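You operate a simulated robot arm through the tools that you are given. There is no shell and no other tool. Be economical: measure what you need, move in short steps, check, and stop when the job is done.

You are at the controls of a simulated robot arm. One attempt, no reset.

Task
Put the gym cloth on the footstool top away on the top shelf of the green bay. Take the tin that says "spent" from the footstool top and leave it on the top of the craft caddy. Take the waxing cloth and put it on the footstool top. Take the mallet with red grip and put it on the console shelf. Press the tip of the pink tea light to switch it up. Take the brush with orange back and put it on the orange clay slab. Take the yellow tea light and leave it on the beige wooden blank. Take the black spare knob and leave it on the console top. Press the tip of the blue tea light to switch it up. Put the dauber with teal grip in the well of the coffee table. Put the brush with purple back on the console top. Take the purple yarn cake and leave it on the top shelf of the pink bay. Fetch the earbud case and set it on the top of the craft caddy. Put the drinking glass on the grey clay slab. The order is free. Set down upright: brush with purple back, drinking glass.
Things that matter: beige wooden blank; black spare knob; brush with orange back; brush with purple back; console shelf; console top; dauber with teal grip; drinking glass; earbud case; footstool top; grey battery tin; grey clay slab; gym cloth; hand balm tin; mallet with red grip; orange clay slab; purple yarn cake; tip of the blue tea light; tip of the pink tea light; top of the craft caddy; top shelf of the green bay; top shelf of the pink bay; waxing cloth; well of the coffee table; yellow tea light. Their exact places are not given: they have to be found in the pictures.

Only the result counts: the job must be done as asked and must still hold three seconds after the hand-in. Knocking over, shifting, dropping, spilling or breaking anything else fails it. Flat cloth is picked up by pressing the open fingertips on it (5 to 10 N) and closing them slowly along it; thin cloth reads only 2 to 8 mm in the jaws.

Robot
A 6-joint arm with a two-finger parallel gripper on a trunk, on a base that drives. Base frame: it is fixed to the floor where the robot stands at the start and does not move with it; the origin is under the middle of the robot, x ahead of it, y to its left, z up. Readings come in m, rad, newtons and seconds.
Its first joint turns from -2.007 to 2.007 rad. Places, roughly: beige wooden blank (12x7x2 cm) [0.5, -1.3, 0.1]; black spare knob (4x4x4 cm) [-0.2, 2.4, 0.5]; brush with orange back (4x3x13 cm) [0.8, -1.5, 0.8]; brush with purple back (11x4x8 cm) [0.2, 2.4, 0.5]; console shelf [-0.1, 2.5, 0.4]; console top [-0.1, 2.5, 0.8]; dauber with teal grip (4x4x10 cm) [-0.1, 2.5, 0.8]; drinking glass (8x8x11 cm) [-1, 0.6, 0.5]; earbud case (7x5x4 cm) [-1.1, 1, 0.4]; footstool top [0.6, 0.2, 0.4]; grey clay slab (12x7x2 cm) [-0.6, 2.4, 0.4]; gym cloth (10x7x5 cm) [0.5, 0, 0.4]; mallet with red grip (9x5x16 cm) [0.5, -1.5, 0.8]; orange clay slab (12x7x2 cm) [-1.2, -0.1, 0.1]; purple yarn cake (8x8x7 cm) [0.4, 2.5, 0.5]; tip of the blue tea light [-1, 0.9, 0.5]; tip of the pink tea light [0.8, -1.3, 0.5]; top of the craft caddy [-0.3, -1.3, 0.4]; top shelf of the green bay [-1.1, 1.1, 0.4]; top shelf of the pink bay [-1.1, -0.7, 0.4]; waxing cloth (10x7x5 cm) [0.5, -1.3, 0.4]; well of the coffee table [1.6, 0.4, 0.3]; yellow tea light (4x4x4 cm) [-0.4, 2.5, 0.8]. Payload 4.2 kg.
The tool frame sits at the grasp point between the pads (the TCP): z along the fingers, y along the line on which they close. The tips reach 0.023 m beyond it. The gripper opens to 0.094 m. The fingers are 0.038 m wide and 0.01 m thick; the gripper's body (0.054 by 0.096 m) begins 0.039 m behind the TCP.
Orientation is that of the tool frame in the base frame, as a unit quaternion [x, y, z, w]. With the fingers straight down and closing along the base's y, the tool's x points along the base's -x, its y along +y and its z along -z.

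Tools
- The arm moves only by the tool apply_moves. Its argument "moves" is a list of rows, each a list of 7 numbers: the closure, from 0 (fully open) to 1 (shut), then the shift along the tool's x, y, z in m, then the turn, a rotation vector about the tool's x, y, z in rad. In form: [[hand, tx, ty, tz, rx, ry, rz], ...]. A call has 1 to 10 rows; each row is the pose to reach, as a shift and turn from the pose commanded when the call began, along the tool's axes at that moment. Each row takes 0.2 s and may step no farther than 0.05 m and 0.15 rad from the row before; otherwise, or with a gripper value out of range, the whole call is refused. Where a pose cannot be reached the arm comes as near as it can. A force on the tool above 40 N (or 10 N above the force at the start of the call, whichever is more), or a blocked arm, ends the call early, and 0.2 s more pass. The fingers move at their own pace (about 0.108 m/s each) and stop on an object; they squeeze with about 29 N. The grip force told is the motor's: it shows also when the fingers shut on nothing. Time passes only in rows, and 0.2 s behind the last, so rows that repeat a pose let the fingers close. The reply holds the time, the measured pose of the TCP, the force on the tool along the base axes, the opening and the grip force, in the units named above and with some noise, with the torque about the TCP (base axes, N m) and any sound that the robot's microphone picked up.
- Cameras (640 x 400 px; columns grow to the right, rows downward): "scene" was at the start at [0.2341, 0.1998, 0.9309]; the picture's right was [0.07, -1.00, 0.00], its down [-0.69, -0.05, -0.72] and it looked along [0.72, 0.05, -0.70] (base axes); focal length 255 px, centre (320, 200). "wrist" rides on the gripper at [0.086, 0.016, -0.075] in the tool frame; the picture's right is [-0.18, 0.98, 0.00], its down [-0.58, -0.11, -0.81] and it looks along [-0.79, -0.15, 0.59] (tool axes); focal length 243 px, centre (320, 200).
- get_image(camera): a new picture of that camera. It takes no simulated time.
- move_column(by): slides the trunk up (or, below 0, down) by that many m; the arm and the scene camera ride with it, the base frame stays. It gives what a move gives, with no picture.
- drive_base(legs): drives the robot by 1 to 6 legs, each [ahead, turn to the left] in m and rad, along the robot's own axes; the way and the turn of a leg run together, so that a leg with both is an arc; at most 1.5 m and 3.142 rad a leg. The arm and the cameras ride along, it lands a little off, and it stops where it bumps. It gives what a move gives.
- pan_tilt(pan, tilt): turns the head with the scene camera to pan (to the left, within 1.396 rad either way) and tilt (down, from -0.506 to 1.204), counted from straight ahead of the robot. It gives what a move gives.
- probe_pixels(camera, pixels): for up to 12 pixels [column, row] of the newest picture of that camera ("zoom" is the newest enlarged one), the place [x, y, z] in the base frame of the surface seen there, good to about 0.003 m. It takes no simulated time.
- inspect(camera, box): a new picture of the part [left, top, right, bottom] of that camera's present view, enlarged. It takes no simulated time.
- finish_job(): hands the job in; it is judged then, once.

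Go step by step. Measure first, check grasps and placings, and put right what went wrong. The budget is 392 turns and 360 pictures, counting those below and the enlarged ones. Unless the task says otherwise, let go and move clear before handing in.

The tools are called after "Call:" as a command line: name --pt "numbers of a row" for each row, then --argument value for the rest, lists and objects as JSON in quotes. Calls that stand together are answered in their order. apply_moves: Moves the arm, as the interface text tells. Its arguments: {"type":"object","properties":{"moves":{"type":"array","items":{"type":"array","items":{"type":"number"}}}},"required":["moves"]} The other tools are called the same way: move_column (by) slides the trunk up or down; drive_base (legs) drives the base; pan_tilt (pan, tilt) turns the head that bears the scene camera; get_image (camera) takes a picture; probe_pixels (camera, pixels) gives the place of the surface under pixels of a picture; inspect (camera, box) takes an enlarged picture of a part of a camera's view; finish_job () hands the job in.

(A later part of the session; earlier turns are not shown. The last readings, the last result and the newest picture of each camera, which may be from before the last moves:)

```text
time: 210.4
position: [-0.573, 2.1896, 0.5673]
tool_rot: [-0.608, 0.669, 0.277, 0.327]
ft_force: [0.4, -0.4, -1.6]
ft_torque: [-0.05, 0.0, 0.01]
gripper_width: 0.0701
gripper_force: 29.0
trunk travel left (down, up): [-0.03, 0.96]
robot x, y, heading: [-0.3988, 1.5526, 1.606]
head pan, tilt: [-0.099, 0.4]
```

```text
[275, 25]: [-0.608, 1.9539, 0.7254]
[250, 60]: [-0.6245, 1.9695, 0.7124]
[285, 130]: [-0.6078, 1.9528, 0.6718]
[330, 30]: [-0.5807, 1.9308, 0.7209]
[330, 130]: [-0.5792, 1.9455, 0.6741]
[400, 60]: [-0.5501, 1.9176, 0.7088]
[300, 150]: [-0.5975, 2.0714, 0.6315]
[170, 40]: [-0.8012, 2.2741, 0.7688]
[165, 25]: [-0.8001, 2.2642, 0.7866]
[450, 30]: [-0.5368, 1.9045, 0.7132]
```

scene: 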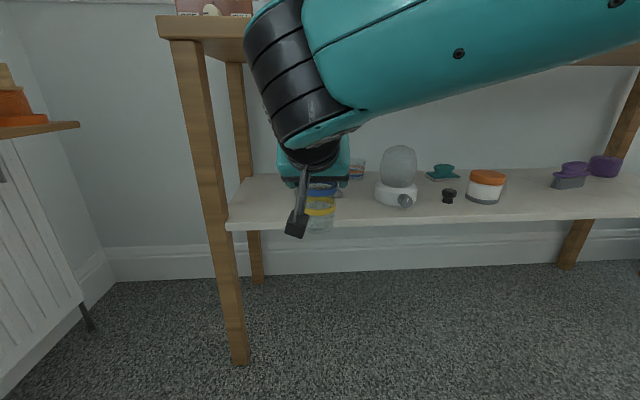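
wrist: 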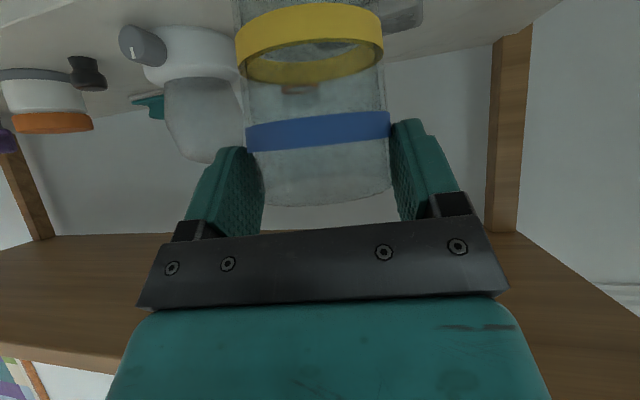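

Clearance is fine. I'll slide in over the slab.

Call:
apply_moves --pt "1 -0.028 0.002 0.031 0 0 0" --pt "1 -0.056 0.004 0.062 0 0 0" --pt "1 -0.084 0.006 0.094 0 0 0" --pt "1 -0.112 0.008 0.125 0 0 0" --pt "1 -0.1396 0.0105 0.156 0 0 0" --pt "1 -0.1396 0.0105 0.156 0 0 0"

Call:
inspect --camera "scene" --box '[230, 120, 430, 245]'

Call:
get_image --camera "wrist"

```text
time: 211.8
position: [-0.5613, 2.4022, 0.5707]
tool_rot: [-0.609, 0.669, 0.275, 0.326]
ft_force: [-0.1, 0.0, -2.4]
ft_torque: [-0.02, 0.01, 0.02]
gripper_width: 0.0701
gripper_force: 29.1
trunk travel left (down, up): [-0.03, 0.96]
robot x, y, heading: [-0.3991, 1.5492, 1.61]
head pan, tilt: [-0.099, 0.4]
```

```text
3.20 times, centred on (330, 182) of scene
```

zoom: 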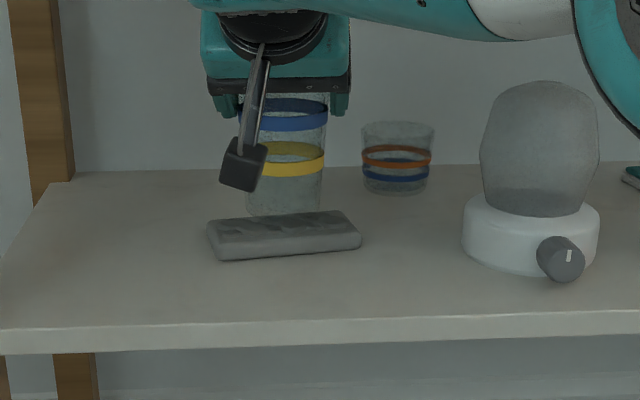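

```text
266 pictures are left
```

wrist: 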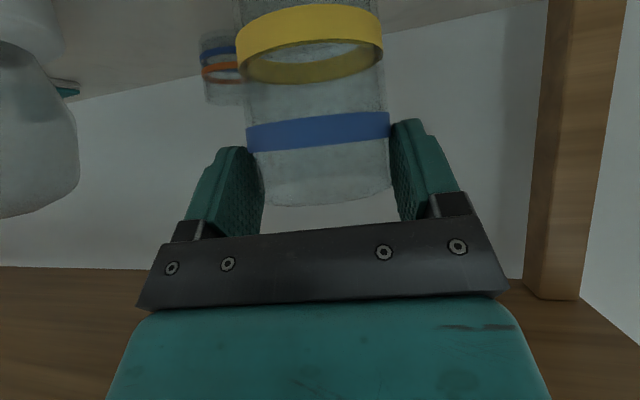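

I'll verify the glass's location relative to the slab by probing its bands and slab edges.

Call:
probe_pixels --camera "zoom" --pixels '[[290, 168], [268, 168], [322, 165], [325, 118], [300, 122], [215, 225], [220, 255], [355, 240], [340, 215], [280, 235], [280, 250], [285, 210]]'

```text
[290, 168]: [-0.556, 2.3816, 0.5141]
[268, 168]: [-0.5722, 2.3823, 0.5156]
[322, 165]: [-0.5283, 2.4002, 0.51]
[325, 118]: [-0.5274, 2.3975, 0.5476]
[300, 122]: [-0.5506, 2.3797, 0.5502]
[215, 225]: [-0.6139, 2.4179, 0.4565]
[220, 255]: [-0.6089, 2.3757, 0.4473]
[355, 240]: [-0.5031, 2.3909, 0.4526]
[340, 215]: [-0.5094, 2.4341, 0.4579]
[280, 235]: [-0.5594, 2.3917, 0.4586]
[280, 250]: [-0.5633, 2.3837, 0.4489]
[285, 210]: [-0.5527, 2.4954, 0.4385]
```

The glass axis is at (-0.562,2.414) against slab centre (-0.56,2.409), which is good. I'll lower slowly to contact.

Call:
apply_moves --pt "1 0.0094 0 0.0012 0 0 0" --pt "1 0.011 0 0.0025 0 0 0" --pt "1 0.011 0 0.0025 0 0 0"

```text
time: 212.6
position: [-0.5604, 2.3957, 0.5648]
tool_rot: [-0.608, 0.669, 0.276, 0.326]
ft_force: [0.1, -0.7, -1.8]
ft_torque: [-0.05, 0.02, -0.01]
gripper_width: 0.0703
gripper_force: 29.2
trunk travel left (down, up): [-0.03, 0.96]
robot x, y, heading: [-0.3989, 1.5512, 1.607]
head pan, tilt: [-0.099, 0.4]
```

Call:
apply_moves --pt "1 0.0012 0 0.001 0 0 0" --pt "1 0.0023 0 0.0019 0 0 0" --pt "1 0.0023 0 0.0019 0 0 0"

```text
time: 213.4
position: [-0.5612, 2.3944, 0.561]
tool_rot: [-0.608, 0.669, 0.277, 0.326]
ft_force: [-0.3, -0.2, -2.1]
ft_torque: [-0.04, 0.02, -0.02]
gripper_width: 0.0703
gripper_force: 28.6
trunk travel left (down, up): [-0.03, 0.96]
robot x, y, heading: [-0.4006, 1.5549, 1.611]
head pan, tilt: [-0.099, 0.4]
```

Call:
apply_moves --pt "1 0.0008 0 0.0006 0 0 0" --pt "1 0.0016 0 0.0013 0 0 0" --pt "1 0.0016 0 0.0013 0 0 0"

Call:
inspect --camera "scene" --box '[230, 120, 430, 245]'

```text
time: 214.2
position: [-0.563, 2.3946, 0.5605]
tool_rot: [-0.607, 0.669, 0.277, 0.327]
ft_force: [-0.4, -0.6, -1.8]
ft_torque: [-0.01, 0.0, 0.01]
gripper_width: 0.0701
gripper_force: 28.9
trunk travel left (down, up): [-0.03, 0.96]
robot x, y, heading: [-0.3996, 1.5555, 1.607]
head pan, tilt: [-0.099, 0.4]
```

```text
3.20 times, centred on (330, 182) of scene
```

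zoom: 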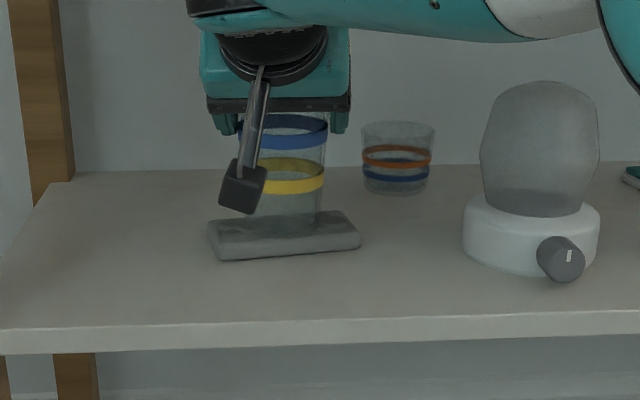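

Nearly down. I'll continue in small steps until the force changes.

Call:
apply_moves --pt "1 0.0008 0 0.0006 0 0 0" --pt "1 0.0016 0 0.0013 0 0 0" --pt "1 0.0016 0 0.0013 0 0 0"

```text
time: 215.0
position: [-0.5627, 2.3944, 0.5582]
tool_rot: [-0.608, 0.669, 0.276, 0.326]
ft_force: [0.0, 0.0, -1.4]
ft_torque: [0.0, 0.0, 0.0]
gripper_width: 0.07
gripper_force: 29.2
trunk travel left (down, up): [-0.03, 0.96]
robot x, y, heading: [-0.4001, 1.5515, 1.606]
head pan, tilt: [-0.099, 0.4]
```

Call:
apply_moves --pt "1 0.0008 0 0.0006 0 0 0" --pt "1 0.0016 0 0.0013 0 0 0" --pt "1 0.0016 0 0.0013 0 0 0"

```text
time: 215.8
position: [-0.5618, 2.3957, 0.5584]
tool_rot: [-0.608, 0.669, 0.277, 0.326]
ft_force: [0.4, -0.7, 0.2]
ft_torque: [-0.09, -0.06, 0.0]
gripper_width: 0.0703
gripper_force: 28.9
trunk travel left (down, up): [-0.03, 0.96]
robot x, y, heading: [-0.4022, 1.5513, 1.612]
head pan, tilt: [-0.099, 0.4]
```

The weight is now carried by the slab. I'll open and retreat straight along the tool axis.

Call:
apply_moves --pt "0.8 0.0004 0 0.0003 0 0 0" --pt "0.5 0.0004 0 0.0003 0 0 0" --pt "0 0.0004 0 0.0003 0 0 0" --pt "0 0.0004 0 0.0003 0 0 0" --pt "0 -0.002 0 -0.02 0 0 0" --pt "0 0.0 0 -0.06 0 0 0" --pt "0 0.03 0 -0.1 0 0 0" --pt "0 0.06 0 -0.13 0 0 0" --pt "0 0.09 0 -0.16 0 0 0"

Call:
inspect --camera "scene" --box '[230, 120, 430, 245]'

```text
time: 217.8
position: [-0.5789, 2.2149, 0.5889]
tool_rot: [-0.608, 0.669, 0.276, 0.326]
ft_force: [0.1, 0.0, 0.2]
ft_torque: [-0.02, 0.02, 0.04]
gripper_width: 0.0939
gripper_force: 0.0
trunk travel left (down, up): [-0.03, 0.96]
robot x, y, heading: [-0.4026, 1.5565, 1.608]
head pan, tilt: [-0.099, 0.4]
```

```text
3.20 times, centred on (330, 182) of scene
```

zoom: 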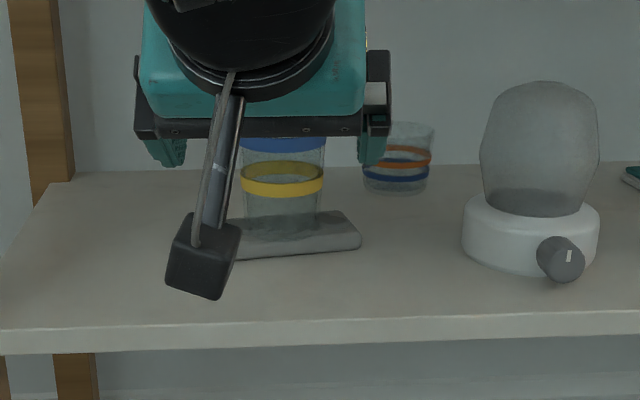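

The glass stands on the slab. Next is the black knob; I'll move the hand right, in front of the shelf.

Call:
apply_moves --pt "0 0 -0.045 0 0 0 0" --pt "0 0 -0.09 0 0 0 0" --pt "0 0 -0.135 0 0 0 0" --pt "0 0 -0.18 0 0 0 0" --pt "0 0 -0.225 0 0 0 0" --pt "0 0 -0.27 0 0 0 0" --pt "0 0 -0.315 0 0 0 0" --pt "0 0 -0.33 0 0 0 0"

Call:
get_image --camera "scene"

Call:
get_image --camera "wrist"

```text
time: 219.6
position: [-0.2535, 2.1778, 0.5954]
tool_rot: [-0.608, 0.669, 0.277, 0.326]
ft_force: [0.3, 0.8, -0.8]
ft_torque: [-0.01, 0.01, -0.02]
gripper_width: 0.0939
gripper_force: 0.0
trunk travel left (down, up): [-0.03, 0.96]
robot x, y, heading: [-0.4018, 1.5525, 1.61]
head pan, tilt: [-0.099, 0.4]
```

```text
263 pictures are left
```

scene: 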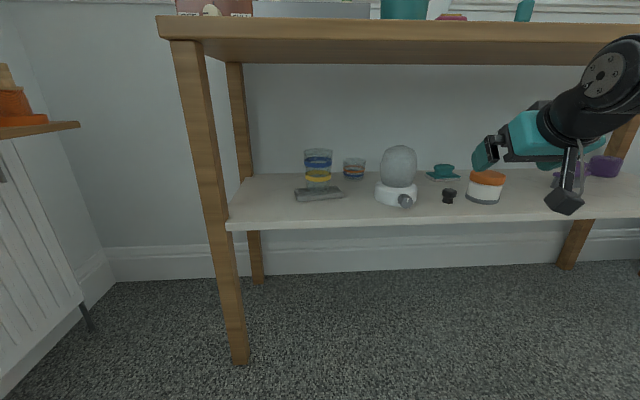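

```text
262 pictures are left
```

wrist: 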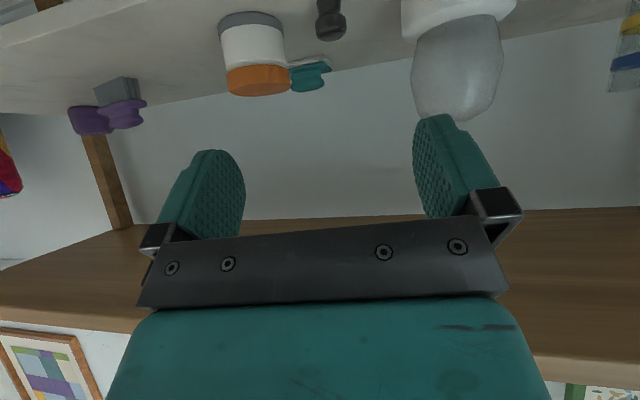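

Call:
inspect --camera "wrist" --box '[210, 0, 430, 130]'

Call:
probe_pixels --camera "zoom" --pixels '[[350, 20], [350, 70], [325, 70], [380, 75], [350, 110], [215, 150], [130, 180], [570, 30], [620, 50], [590, 120], [210, 230], [340, 5]]'

Call:
inspect --camera "scene" --box '[360, 130, 520, 230]'

Call:
probe_pixels --camera "zoom" --pixels '[[352, 242], [340, 262], [365, 262], [352, 270], [352, 285], [420, 235], [445, 250], [560, 240], [230, 250], [60, 260], [352, 235]]'

```text
2.91 times, centred on (320, 65) of wrist
```

zoom: 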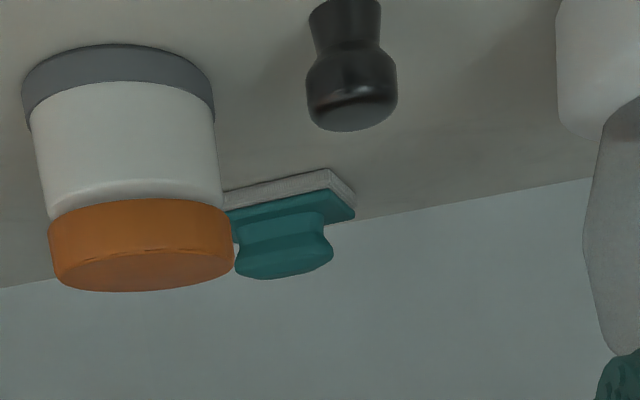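

```text
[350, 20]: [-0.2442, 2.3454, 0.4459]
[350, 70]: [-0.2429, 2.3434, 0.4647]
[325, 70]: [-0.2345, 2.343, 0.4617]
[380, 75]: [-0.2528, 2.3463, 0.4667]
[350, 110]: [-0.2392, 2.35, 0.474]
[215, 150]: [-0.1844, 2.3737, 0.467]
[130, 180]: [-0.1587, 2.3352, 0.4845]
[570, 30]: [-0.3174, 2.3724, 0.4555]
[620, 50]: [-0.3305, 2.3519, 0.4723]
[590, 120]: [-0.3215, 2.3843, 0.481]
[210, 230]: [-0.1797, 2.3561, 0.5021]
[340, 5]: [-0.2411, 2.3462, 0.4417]
```

```text
4.00 times, centred on (440, 180) of scene
```

zoom: 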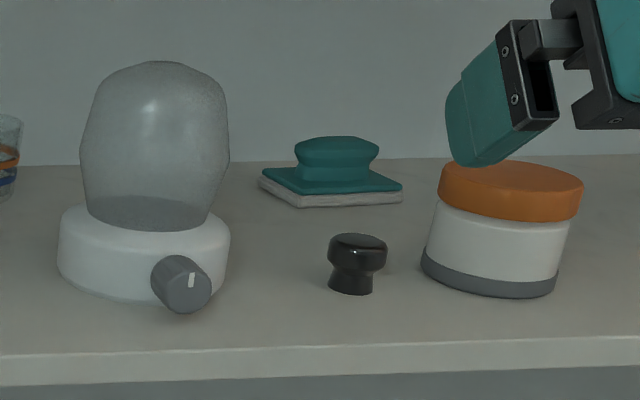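

```text
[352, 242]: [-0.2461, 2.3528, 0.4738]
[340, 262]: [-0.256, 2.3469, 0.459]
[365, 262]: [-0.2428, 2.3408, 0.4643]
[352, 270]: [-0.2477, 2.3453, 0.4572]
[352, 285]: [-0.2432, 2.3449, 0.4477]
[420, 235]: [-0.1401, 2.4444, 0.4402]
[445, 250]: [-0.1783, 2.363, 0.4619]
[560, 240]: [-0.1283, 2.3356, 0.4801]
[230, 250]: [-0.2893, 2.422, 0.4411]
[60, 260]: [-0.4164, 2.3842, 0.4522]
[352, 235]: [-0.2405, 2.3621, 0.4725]
```

The knob's centre is (-0.2435,2.357), head z 0.455–0.474, between jar and dryer. I'll use a narrower opening (≈6 cm) and approach along the tool axis.

Call:
apply_moves --pt "0.36 -0.004 0.003 0.03 0 0 0" --pt "0.36 -0.008 0.006 0.06 0 0 0" --pt "0.36 -0.013 0.009 0.085 0 0 0" --pt "0.36 -0.0172 0.0117 0.109 0 0 0" --pt "0.36 -0.0172 0.0117 0.149 0 0 0" --pt "0.36 -0.0172 0.0117 0.149 0 0 0"

Call:
get_image --camera "wrist"

Call:
inspect --camera "scene" --box '[360, 130, 520, 230]'

```text
time: 221.0
position: [-0.2489, 2.3069, 0.5139]
tool_rot: [-0.608, 0.669, 0.277, 0.326]
ft_force: [-0.1, 1.0, -0.1]
ft_torque: [-0.02, 0.03, 0.02]
gripper_width: 0.0603
gripper_force: 0.0
trunk travel left (down, up): [-0.03, 0.96]
robot x, y, heading: [-0.4027, 1.5564, 1.605]
head pan, tilt: [-0.099, 0.4]
```

```text
259 pictures are left
```

wrist: 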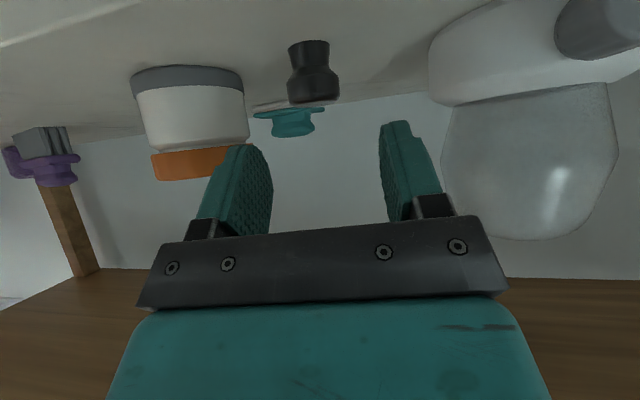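

```text
4.00 times, centred on (440, 180) of scene
```

zoom: 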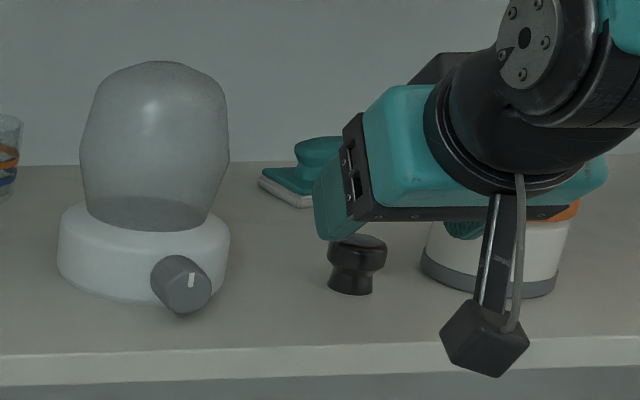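

Call:
apply_moves --pt "0.36 0.001 0 0.03 0 0 0" --pt "0.36 0.0017 0 0.0577 0 0 0" --pt "0.36 0.0017 0 0.0577 0 0 0" --pt "0.6 0.0017 0 0.0577 0 0 0" --pt "1 0.0017 0 0.0577 0 0 0" --pt "1 0.0017 0 0.0577 0 0 0" --pt "1 0.0017 0 0.0577 0 0 0"

Call:
get_image --camera "wrist"

```text
time: 222.6
position: [-0.2436, 2.3496, 0.4749]
tool_rot: [-0.608, 0.669, 0.277, 0.326]
ft_force: [0.2, 0.0, -0.1]
ft_torque: [0.0, -0.03, 0.01]
gripper_width: 0.0311
gripper_force: 29.2
trunk travel left (down, up): [-0.03, 0.96]
robot x, y, heading: [-0.3997, 1.5487, 1.609]
head pan, tilt: [-0.099, 0.4]
```

```text
257 pictures are left
```

wrist: 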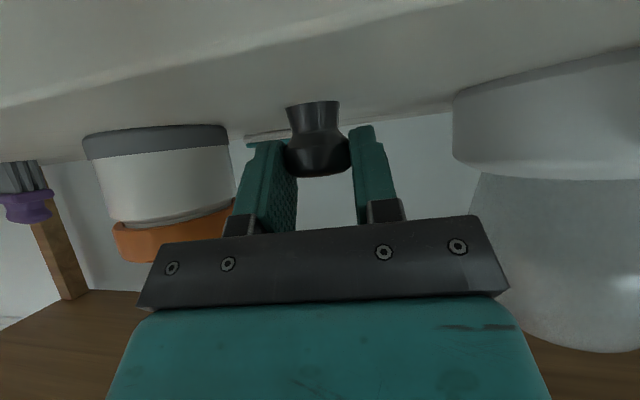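

Gripped (0.031). I'll lift and retreat.

Call:
apply_moves --pt "1 -0.0155 0 -0.0127 0 0 0" --pt "1 -0.0155 0 -0.06 0 0 0" --pt "1 -0.0155 0 -0.105 0 0 0" --pt "1 -0.0 0 -0.15 0 0 0" --pt "1 0.02 0 -0.19 0 0 0" --pt "1 0.04 0 -0.22 0 0 0"

Call:
get_image --camera "wrist"

```text
time: 224.0
position: [-0.2659, 2.1511, 0.5866]
tool_rot: [-0.608, 0.67, 0.276, 0.326]
ft_force: [0.7, 0.1, -0.4]
ft_torque: [-0.06, -0.02, -0.02]
gripper_width: 0.0309
gripper_force: 29.0
trunk travel left (down, up): [-0.03, 0.96]
robot x, y, heading: [-0.4016, 1.556, 1.607]
head pan, tilt: [-0.099, 0.4]
```

```text
256 pictures are left
```

wrist: 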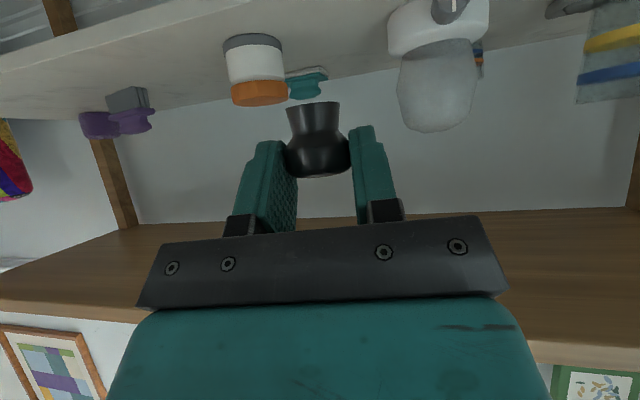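

Now I'll raise the trunk 0.42 m and look at the console top.

Call:
move_column --by 0.42

Call:
pan_tilt --pan -0.2 --tilt 0.6

Call:
get_image --camera "scene"

```text
refused: 0.42 is not a number from -0.4 to 0.4
```

```text
time: 224.7
position: [-0.2677, 2.1524, 0.5873]
tool_rot: [-0.608, 0.669, 0.277, 0.326]
ft_force: [-0.2, -0.7, -0.5]
ft_torque: [0.03, -0.03, 0.0]
gripper_width: 0.0309
gripper_force: 28.9
trunk travel left (down, up): [-0.03, 0.96]
robot x, y, heading: [-0.3991, 1.5554, 1.605]
head pan, tilt: [-0.201, 0.6]
```

```text
255 pictures are left
```

scene: 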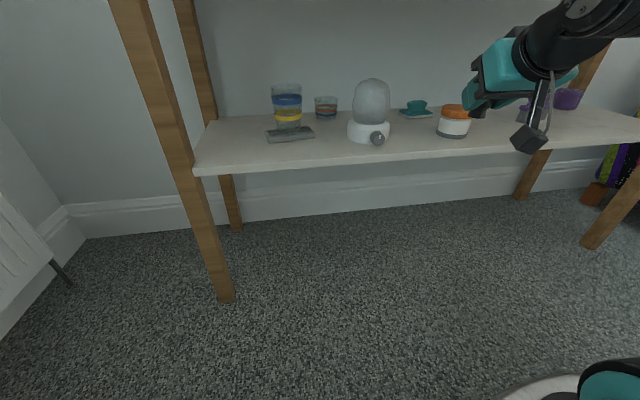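

Call:
move_column --by 0.4

Call:
get_image --camera "scene"

```text
time: 228.6
position: [-0.2665, 2.153, 0.9878]
tool_rot: [-0.608, 0.669, 0.277, 0.326]
ft_force: [-0.5, 0.6, -0.1]
ft_torque: [-0.01, -0.02, 0.0]
gripper_width: 0.031
gripper_force: 28.8
trunk travel left (down, up): [-0.43, 0.56]
robot x, y, heading: [-0.4011, 1.5534, 1.611]
head pan, tilt: [-0.201, 0.6]
```

```text
254 pictures are left
```

scene: 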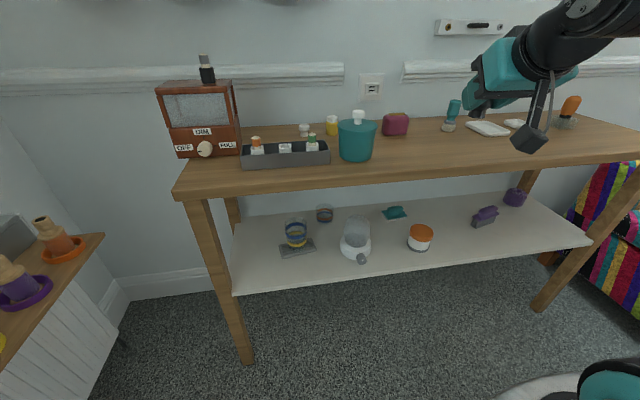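

The console top is visible: yellow tea light (332,125), teal dauber (452,115), free area around (420,150). I'll probe it.

Call:
probe_pixels --camera "scene" --pixels '[[415, 155], [440, 160], [500, 155], [400, 165], [395, 125], [360, 145], [332, 125], [452, 110], [448, 128], [488, 130], [305, 132], [560, 150]]'

Call:
inspect --camera "scene" --box '[230, 80, 600, 200]'

```text
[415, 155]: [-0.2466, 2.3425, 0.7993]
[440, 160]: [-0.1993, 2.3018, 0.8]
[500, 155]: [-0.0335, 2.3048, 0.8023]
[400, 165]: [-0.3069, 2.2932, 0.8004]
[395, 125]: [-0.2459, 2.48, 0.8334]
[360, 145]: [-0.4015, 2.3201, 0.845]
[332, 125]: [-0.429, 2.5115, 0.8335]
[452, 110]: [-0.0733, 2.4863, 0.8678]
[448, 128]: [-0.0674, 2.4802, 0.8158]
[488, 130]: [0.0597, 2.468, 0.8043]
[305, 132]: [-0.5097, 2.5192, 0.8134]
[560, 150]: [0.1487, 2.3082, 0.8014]
```

```text
1.73 times, centred on (415, 140) of scene
```

zoom: 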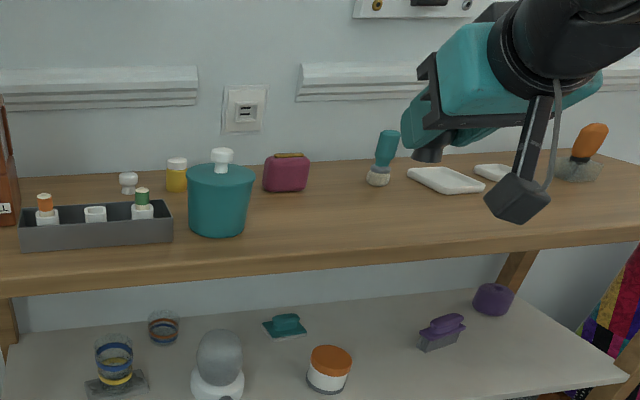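

I'll place the knob at about (-0.19,2.36) on the top (z 0.80).

Call:
apply_moves --pt "1 -0.003 -0.008 0.042 0 0 0" --pt "1 -0.006 -0.017 0.085 0 0 0" --pt "1 -0.009 -0.026 0.128 0 0 0" --pt "1 -0.012 -0.034 0.171 0 0 0" --pt "1 -0.015 -0.042 0.214 0 0 0" --pt "1 -0.0172 -0.0506 0.25 0 0 0" --pt "1 -0.0172 -0.0506 0.2565 0 0 0" --pt "1 -0.0172 -0.0506 0.2565 0 0 0"

Call:
inspect --camera "scene" --box '[350, 80, 510, 180]'

```text
time: 230.4
position: [-0.1905, 2.3532, 0.8364]
tool_rot: [-0.607, 0.67, 0.276, 0.326]
ft_force: [-0.1, 0.6, -1.1]
ft_torque: [0.0, 0.01, 0.01]
gripper_width: 0.031
gripper_force: 29.3
trunk travel left (down, up): [-0.43, 0.56]
robot x, y, heading: [-0.3981, 1.554, 1.605]
head pan, tilt: [-0.201, 0.6]
```

```text
4.00 times, centred on (430, 130) of scene
```

zoom: 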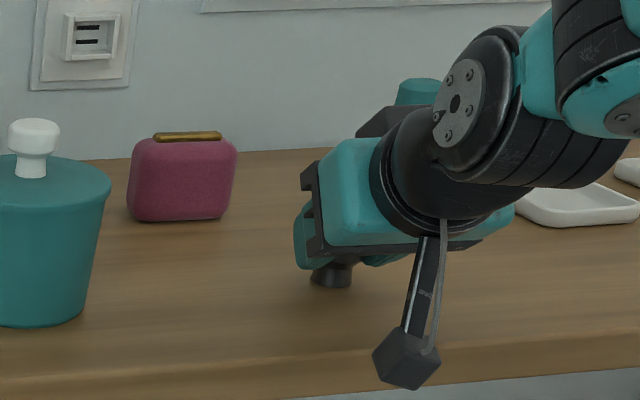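

Call:
apply_moves --pt "1 0.0012 0 0.001 0 0 0" --pt "1 0.0023 0 0.0019 0 0 0" --pt "1 0.0023 0 0.0019 0 0 0"

```text
time: 231.2
position: [-0.1905, 2.3545, 0.8357]
tool_rot: [-0.608, 0.669, 0.276, 0.327]
ft_force: [0.0, 1.1, 0.9]
ft_torque: [0.01, -0.06, 0.0]
gripper_width: 0.0309
gripper_force: 28.8
trunk travel left (down, up): [-0.43, 0.56]
robot x, y, heading: [-0.3969, 1.5535, 1.606]
head pan, tilt: [-0.201, 0.6]
```

Contact. I'll release and retreat.

Call:
apply_moves --pt "1 0.0006 0 0.0005 0 0 0" --pt "0.7 0.0006 0 0.0005 0 0 0" --pt "0.4 0.0006 0 0.0005 0 0 0" --pt "0.3 0.0006 0 0.0005 0 0 0" --pt "0.3 -0.004 0 -0.03 0 0 0" --pt "0.3 -0.004 0 -0.08 0 0 0" --pt "0.3 -0.004 0 -0.13 0 0 0" --pt "0 0.01 0 -0.17 0 0 0" --pt "0 0.03 0 -0.21 0 0 0"

Call:
inspect --camera "scene" --box '[350, 80, 510, 180]'

```text
time: 233.2
position: [-0.2113, 2.1731, 0.9466]
tool_rot: [-0.609, 0.669, 0.276, 0.325]
ft_force: [-0.6, -0.2, 0.1]
ft_torque: [-0.03, 0.01, 0.02]
gripper_width: 0.0941
gripper_force: 0.0
trunk travel left (down, up): [-0.43, 0.56]
robot x, y, heading: [-0.3988, 1.5555, 1.608]
head pan, tilt: [-0.201, 0.6]
```

```text
4.00 times, centred on (430, 130) of scene
```

zoom: 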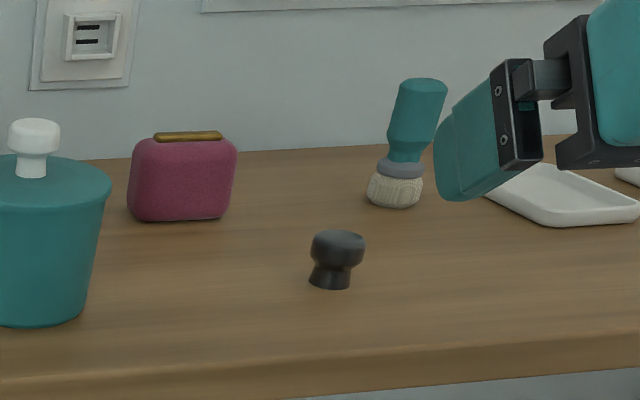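

The knob is on the console top. Next is the purple-backed brush further right; I'll shift the base right with a reverse S-move.

Call:
drive_base --legs '[[-0.3, 0], [0, 0.7], [-0.6, 0], [0, -0.7], [0.72, 0]]'

Call:
pan_tilt --pan -0.1 --tilt 0.65

Call:
get_image --camera "scene"

```text
time: 245.6
position: [0.1365, 2.1675, 0.9468]
tool_rot: [-0.62, 0.658, 0.282, 0.321]
ft_force: [-0.1, -1.0, -0.3]
ft_torque: [-0.06, 0.0, -0.01]
gripper_width: 0.0939
gripper_force: 0.0
trunk travel left (down, up): [-0.43, 0.56]
robot x, y, heading: [-0.0315, 1.5434, 1.643]
head pan, tilt: [-0.201, 0.6]
```

```text
time: 246.2
position: [0.1363, 2.1674, 0.9471]
tool_rot: [-0.62, 0.658, 0.282, 0.321]
ft_force: [0.5, 0.6, -0.7]
ft_torque: [0.0, 0.02, 0.0]
gripper_width: 0.0941
gripper_force: 0.2
trunk travel left (down, up): [-0.43, 0.56]
robot x, y, heading: [-0.0274, 1.5443, 1.648]
head pan, tilt: [-0.099, 0.649]
```

```text
250 pictures are left
```

scene: 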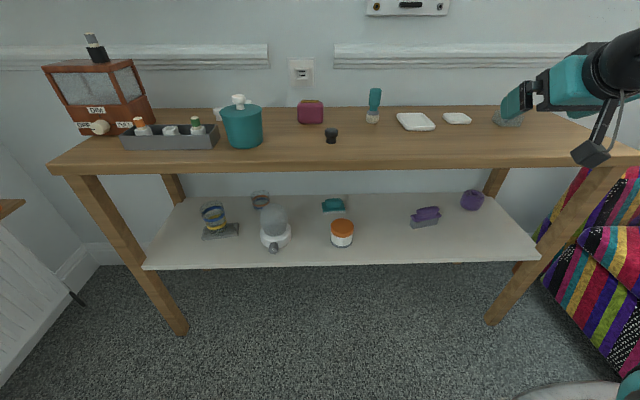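

Call:
inspect --camera "scene" --box '[395, 180, 495, 242]'

Call:
probe_pixels --camera "zoom" --pixels '[[120, 220], [290, 190], [200, 190], [130, 280], [280, 250], [105, 250], [200, 270], [300, 220], [500, 120], [440, 130], [555, 140], [200, 215]]'

```text
6.40 times, centred on (445, 211) of scene
```

zoom: 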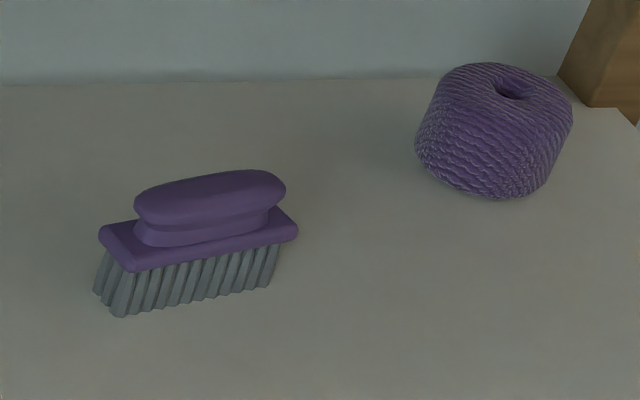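

```text
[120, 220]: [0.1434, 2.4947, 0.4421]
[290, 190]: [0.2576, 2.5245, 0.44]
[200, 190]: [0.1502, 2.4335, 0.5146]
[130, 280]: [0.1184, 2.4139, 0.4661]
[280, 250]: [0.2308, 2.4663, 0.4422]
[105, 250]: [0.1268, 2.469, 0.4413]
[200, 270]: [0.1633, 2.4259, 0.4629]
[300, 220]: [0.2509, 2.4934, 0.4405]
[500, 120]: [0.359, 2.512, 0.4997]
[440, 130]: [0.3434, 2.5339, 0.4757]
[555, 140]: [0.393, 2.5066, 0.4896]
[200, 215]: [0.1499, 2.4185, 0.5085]
```

The brush's long axis is nearly along x. I'll measure its handle ends precisely to choose the grasp.

Call:
inspect --camera "scene" --box '[405, 200, 449, 228]'

Call:
probe_pixels --camera "zoom" --pixels '[[160, 150], [165, 170], [480, 100], [485, 90], [320, 100], [320, 70], [320, 150], [90, 200], [500, 190], [320, 220], [150, 280], [340, 125]]'

```text
14.29 times, centred on (427, 214) of scene
```

zoom: 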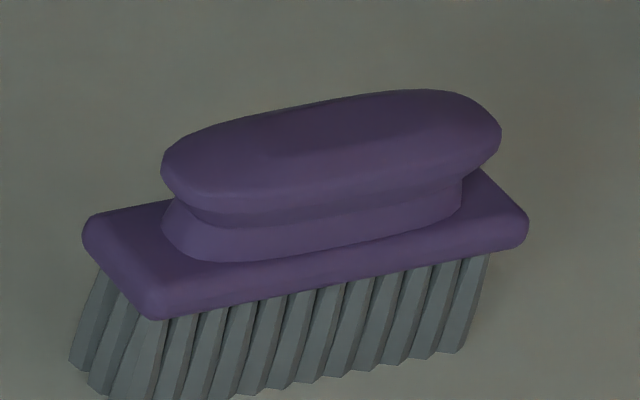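

```text
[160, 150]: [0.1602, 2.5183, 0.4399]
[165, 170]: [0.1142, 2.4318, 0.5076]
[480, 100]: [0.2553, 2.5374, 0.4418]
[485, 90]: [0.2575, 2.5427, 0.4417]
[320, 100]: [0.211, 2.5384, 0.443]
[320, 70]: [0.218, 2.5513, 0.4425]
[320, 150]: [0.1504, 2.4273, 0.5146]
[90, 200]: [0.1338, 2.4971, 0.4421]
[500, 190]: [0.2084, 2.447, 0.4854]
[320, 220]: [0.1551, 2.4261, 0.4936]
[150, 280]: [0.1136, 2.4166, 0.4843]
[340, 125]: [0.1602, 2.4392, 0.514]
```

Call:
probe_pixels --camera "zoom" --pixels '[[155, 285], [105, 228], [512, 220], [486, 185], [170, 160], [492, 130], [430, 97], [250, 120], [240, 185], [440, 160], [330, 110], [330, 180]]'

```text
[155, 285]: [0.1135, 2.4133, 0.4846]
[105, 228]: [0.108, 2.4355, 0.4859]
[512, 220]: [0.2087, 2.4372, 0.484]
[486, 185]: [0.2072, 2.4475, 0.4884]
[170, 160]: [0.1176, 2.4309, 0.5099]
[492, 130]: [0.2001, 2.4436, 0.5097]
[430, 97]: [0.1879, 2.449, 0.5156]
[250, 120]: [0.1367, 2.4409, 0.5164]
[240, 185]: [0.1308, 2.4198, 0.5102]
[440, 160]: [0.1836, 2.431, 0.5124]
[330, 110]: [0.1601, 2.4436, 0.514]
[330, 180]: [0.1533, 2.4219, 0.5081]
```

The handle is ≈8.8 cm long with its axis ~11° off x, centre (0.159,2.436). I'll grasp it diagonally with the tool yawed to 19° right, for ~7 mm finger margin. Lowering the trunk first.

Call:
move_column --by -0.39

Call:
apply_moves --pt "0 0 0 0 0.0915 0.0032 0.075" --pt "0 0 0 0 0.183 0.0064 0.1505" --pt "0 0 0 0 0.183 0.0064 0.1505"

Call:
get_image --camera "wrist"

```text
time: 250.0
position: [0.136, 2.1683, 0.5551]
tool_rot: [-0.619, 0.659, 0.282, 0.321]
ft_force: [0.0, 0.3, -0.2]
ft_torque: [-0.04, 0.04, -0.04]
gripper_width: 0.0944
gripper_force: 0.0
trunk travel left (down, up): [-0.04, 0.95]
robot x, y, heading: [-0.0249, 1.5422, 1.645]
head pan, tilt: [-0.099, 0.649]
```

```text
time: 250.8
position: [0.1369, 2.1668, 0.5579]
tool_rot: [-0.536, 0.728, 0.241, 0.353]
ft_force: [-0.2, 0.4, -0.3]
ft_torque: [0.0, -0.01, 0.04]
gripper_width: 0.0939
gripper_force: 0.0
trunk travel left (down, up): [-0.04, 0.95]
robot x, y, heading: [-0.0274, 1.5402, 1.639]
head pan, tilt: [-0.099, 0.649]
```

```text
247 pictures are left
```

wrist: 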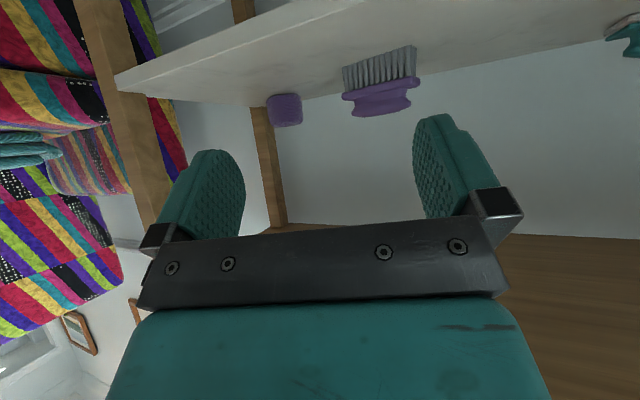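

Call:
apply_moves --pt "0 -0.027 0.0126 0.024 0 0 0" --pt "0 -0.054 0.0253 0.048 0 0 0" --pt "0 -0.081 0.0379 0.072 0 0 0" --pt "0 -0.108 0.0506 0.096 0 0 0" --pt "0 -0.1354 0.0632 0.1202 0 0 0" --pt "0 -0.1354 0.0632 0.1602 0 0 0" --pt "0 -0.1354 0.0632 0.1602 0 0 0"

Call:
get_image --camera "wrist"

Call:
get_image --camera "scene"

```text
time: 252.4
position: [0.1425, 2.384, 0.5592]
tool_rot: [-0.538, 0.727, 0.242, 0.352]
ft_force: [-0.4, 0.9, -0.2]
ft_torque: [0.02, 0.02, -0.01]
gripper_width: 0.094
gripper_force: 0.0
trunk travel left (down, up): [-0.04, 0.95]
robot x, y, heading: [-0.0282, 1.5401, 1.644]
head pan, tilt: [-0.099, 0.649]
```

```text
246 pictures are left
```

wrist: 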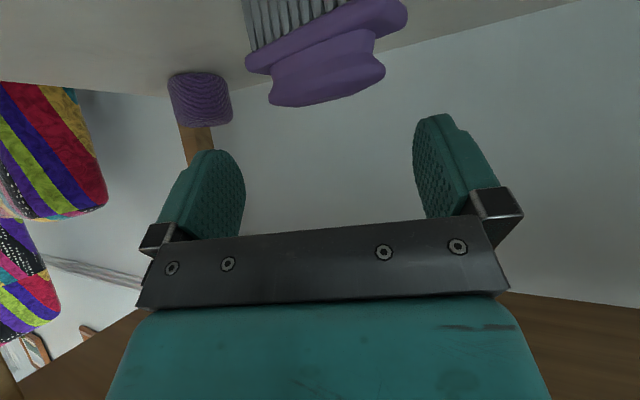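

```text
245 pictures are left
```

scene: 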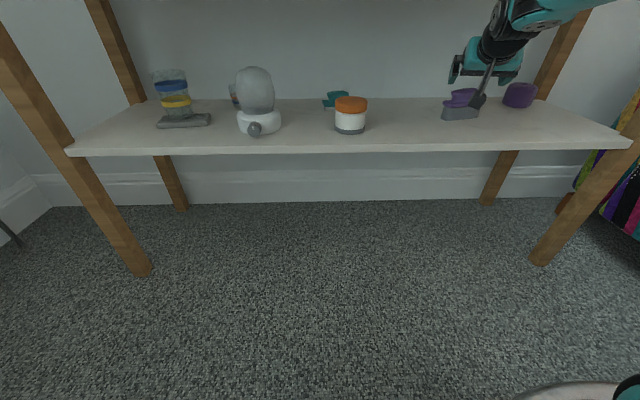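

Centred (handle 268–385). I'll advance further and check before the final move.

Call:
apply_moves --pt "0 -0.0005 0.001 0.025 0 0 0" --pt "0 -0.001 0.0015 0.045 0 0 0" --pt "0 -0.001 0.0015 0.045 0 0 0"

Call:
get_image --camera "wrist"

Call:
inspect --camera "scene" --box '[410, 50, 570, 150]'

```text
time: 253.2
position: [0.1515, 2.4189, 0.5282]
tool_rot: [-0.537, 0.727, 0.242, 0.352]
ft_force: [0.2, 0.2, -0.4]
ft_torque: [-0.01, 0.04, 0.03]
gripper_width: 0.0941
gripper_force: 0.1
trunk travel left (down, up): [-0.04, 0.95]
robot x, y, heading: [-0.0321, 1.5426, 1.646]
head pan, tilt: [-0.099, 0.649]
```

```text
244 pictures are left
```

wrist: 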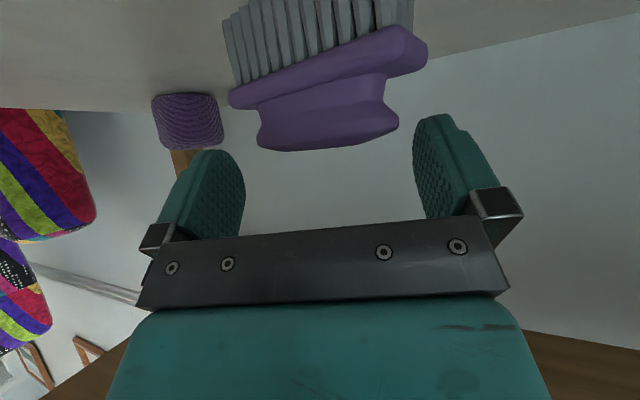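

```text
4.00 times, centred on (490, 100) of scene
```

zoom: 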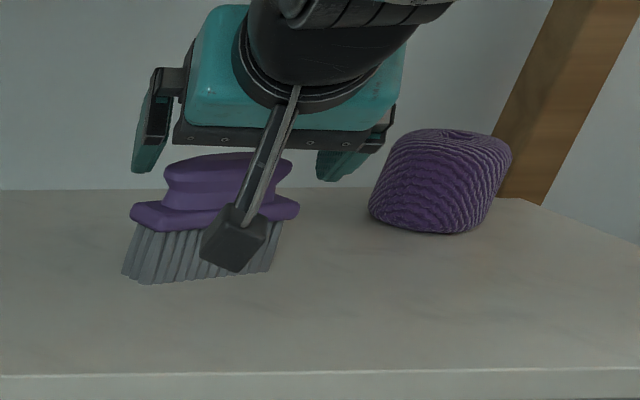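

Call:
apply_moves --pt "0 0 0 0.009 0 0 0" --pt "0 0 0 0.0155 0 0 0" --pt "0 0 0 0.0155 0 0 0" --pt "0.1 0 0 0.0155 0 0 0" --pt "0.3 0 0 0.0155 0 0 0" --pt "0.6 0 0 0.0155 0 0 0" --pt "1 0 0 0.0155 0 0 0" --pt "1 0 0 0.0155 0 0 0"

Call:
get_image --camera "wrist"

```text
time: 255.0
position: [0.1551, 2.4311, 0.5203]
tool_rot: [-0.537, 0.727, 0.243, 0.352]
ft_force: [-0.1, 1.3, 0.8]
ft_torque: [0.07, 0.03, -0.06]
gripper_width: 0.0839
gripper_force: 29.2
trunk travel left (down, up): [-0.04, 0.95]
robot x, y, heading: [-0.0267, 1.5373, 1.643]
head pan, tilt: [-0.099, 0.649]
```

```text
242 pictures are left
```

wrist: 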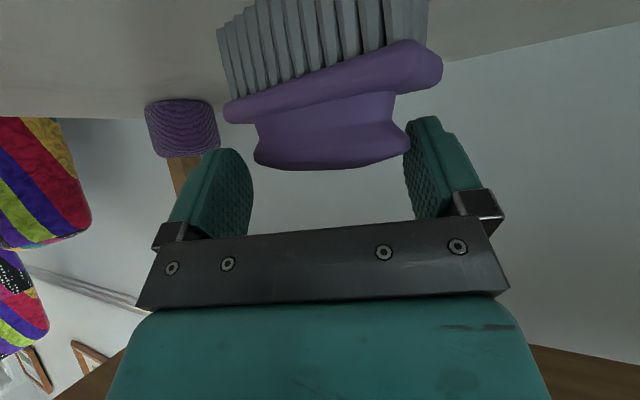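

Gripped at 0.084. I'll lift 15 mm and verify it stays level.

Call:
apply_moves --pt "1 -0.006 0 -0.005 0 0 0" --pt "1 -0.0116 0 -0.0095 0 0 0" --pt "1 -0.0116 0 -0.0095 0 0 0"

Call:
inspect --camera "scene" --box '[410, 50, 570, 150]'

Call:
get_image --camera "wrist"

```text
time: 255.8
position: [0.1534, 2.4301, 0.5342]
tool_rot: [-0.538, 0.727, 0.242, 0.352]
ft_force: [0.3, -0.2, -0.9]
ft_torque: [-0.04, 0.0, -0.02]
gripper_width: 0.0839
gripper_force: 29.6
trunk travel left (down, up): [-0.04, 0.95]
robot x, y, heading: [-0.0305, 1.5413, 1.64]
head pan, tilt: [-0.099, 0.649]
```

```text
4.00 times, centred on (490, 100) of scene
```

zoom: 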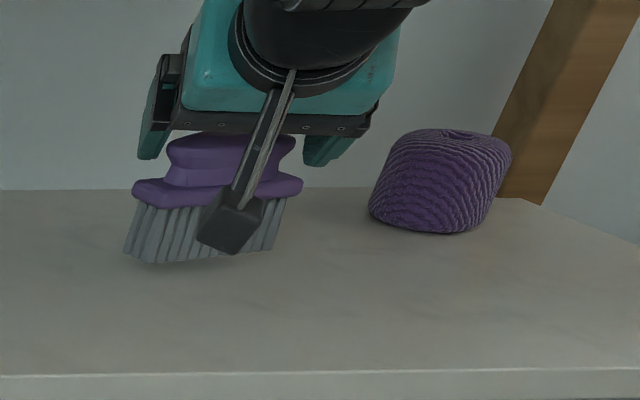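

```text
240 pictures are left
```

wrist: 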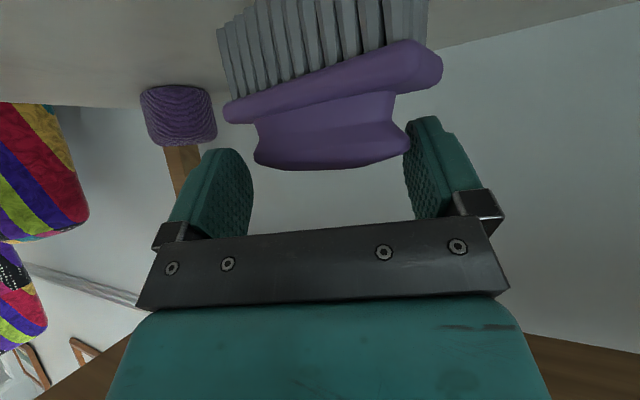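

The brush is level and firmly held. I'll pull it straight back out.

Call:
apply_moves --pt "1 0.0295 -0.0065 -0.036 0 0 0" --pt "1 0.059 -0.013 -0.072 0 0 0" --pt "1 0.0885 -0.0195 -0.108 0 0 0" --pt "1 0.118 -0.026 -0.144 0 0 0" --pt "1 0.1475 -0.0325 -0.18 0 0 0" --pt "1 0.1796 -0.039 -0.217 0 0 0"

Call:
move_column --by 0.4

Call:
get_image --camera "scene"

```text
time: 257.2
position: [0.1078, 2.1544, 0.5338]
tool_rot: [-0.538, 0.726, 0.243, 0.352]
ft_force: [0.4, -0.3, -1.0]
ft_torque: [-0.01, 0.0, -0.01]
gripper_width: 0.0837
gripper_force: 28.9
trunk travel left (down, up): [-0.04, 0.95]
robot x, y, heading: [-0.029, 1.54, 1.649]
head pan, tilt: [-0.099, 0.649]
```

```text
time: 261.0
position: [0.1064, 2.1546, 0.935]
tool_rot: [-0.538, 0.726, 0.243, 0.353]
ft_force: [-0.3, -0.3, -1.5]
ft_torque: [0.01, 0.02, -0.02]
gripper_width: 0.0838
gripper_force: 28.7
trunk travel left (down, up): [-0.44, 0.55]
robot x, y, heading: [-0.0312, 1.5394, 1.645]
head pan, tilt: [-0.099, 0.649]
```

```text
239 pictures are left
```

scene: 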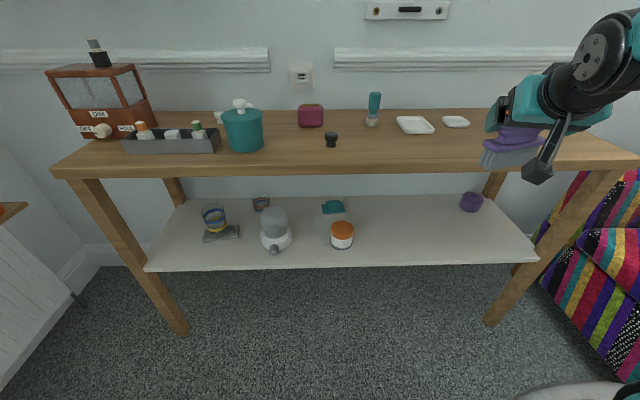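

I'll set the brush down at about (0.13,2.35) on the console top.

Call:
apply_moves --pt "1 -0.026 0.008 0.03 0 0 0" --pt "1 -0.052 0.016 0.06 0 0 0" --pt "1 -0.078 0.024 0.09 0 0 0" --pt "1 -0.1 0.034 0.125 0 0 0" --pt "1 -0.1 0.0377 0.155 0 0 0" --pt "1 -0.0816 0.0377 0.1763 0 0 0" --pt "1 -0.0816 0.0377 0.1763 0 0 0"

Call:
get_image --camera "scene"

```text
time: 262.6
position: [0.1316, 2.346, 0.8855]
tool_rot: [-0.538, 0.727, 0.243, 0.352]
ft_force: [0.2, -0.8, -1.3]
ft_torque: [0.0, -0.02, -0.01]
gripper_width: 0.0839
gripper_force: 28.7
trunk travel left (down, up): [-0.44, 0.55]
robot x, y, heading: [-0.031, 1.5398, 1.645]
head pan, tilt: [-0.099, 0.649]
```

```text
238 pictures are left
```

scene: 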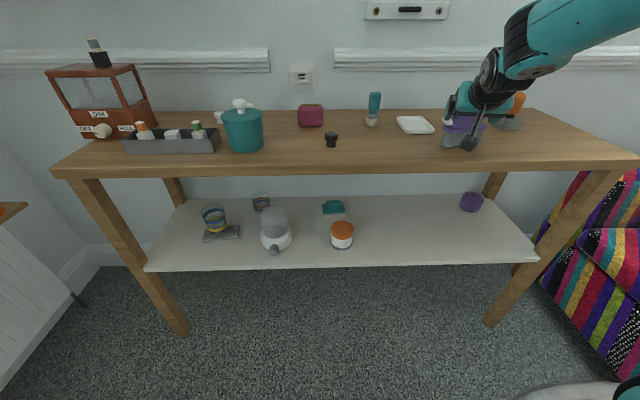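

Call:
apply_moves --pt "1 0.002 0 0.0016 0 0 0" --pt "1 0.0035 0 0.0029 0 0 0" --pt "1 0.0035 0 0.0029 0 0 0"

Call:
inspect --camera "scene" --box '[390, 80, 550, 180]'

```text
time: 263.4
position: [0.1287, 2.3444, 0.882]
tool_rot: [-0.537, 0.727, 0.242, 0.353]
ft_force: [0.4, 0.1, -0.1]
ft_torque: [-0.01, 0.03, -0.01]
gripper_width: 0.0837
gripper_force: 29.3
trunk travel left (down, up): [-0.44, 0.55]
robot x, y, heading: [-0.0316, 1.5418, 1.643]
head pan, tilt: [-0.099, 0.649]
```

```text
4.00 times, centred on (470, 130) of scene
```

zoom: 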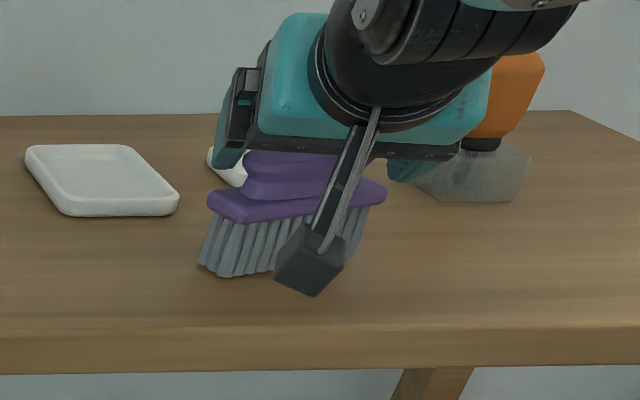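

Almost at contact. I'll go a couple more mm down, then release.

Call:
apply_moves --pt "1 0.0008 0 0.0006 0 0 0" --pt "1 0.0016 0 0.0013 0 0 0" --pt "1 0.0016 0 0.0013 0 0 0"

```text
time: 264.2
position: [0.1303, 2.3448, 0.8803]
tool_rot: [-0.538, 0.726, 0.243, 0.352]
ft_force: [-0.6, -0.4, 5.1]
ft_torque: [-0.01, 0.38, 0.01]
gripper_width: 0.0838
gripper_force: 29.0
trunk travel left (down, up): [-0.44, 0.55]
robot x, y, heading: [-0.0284, 1.542, 1.64]
head pan, tilt: [-0.099, 0.649]
```

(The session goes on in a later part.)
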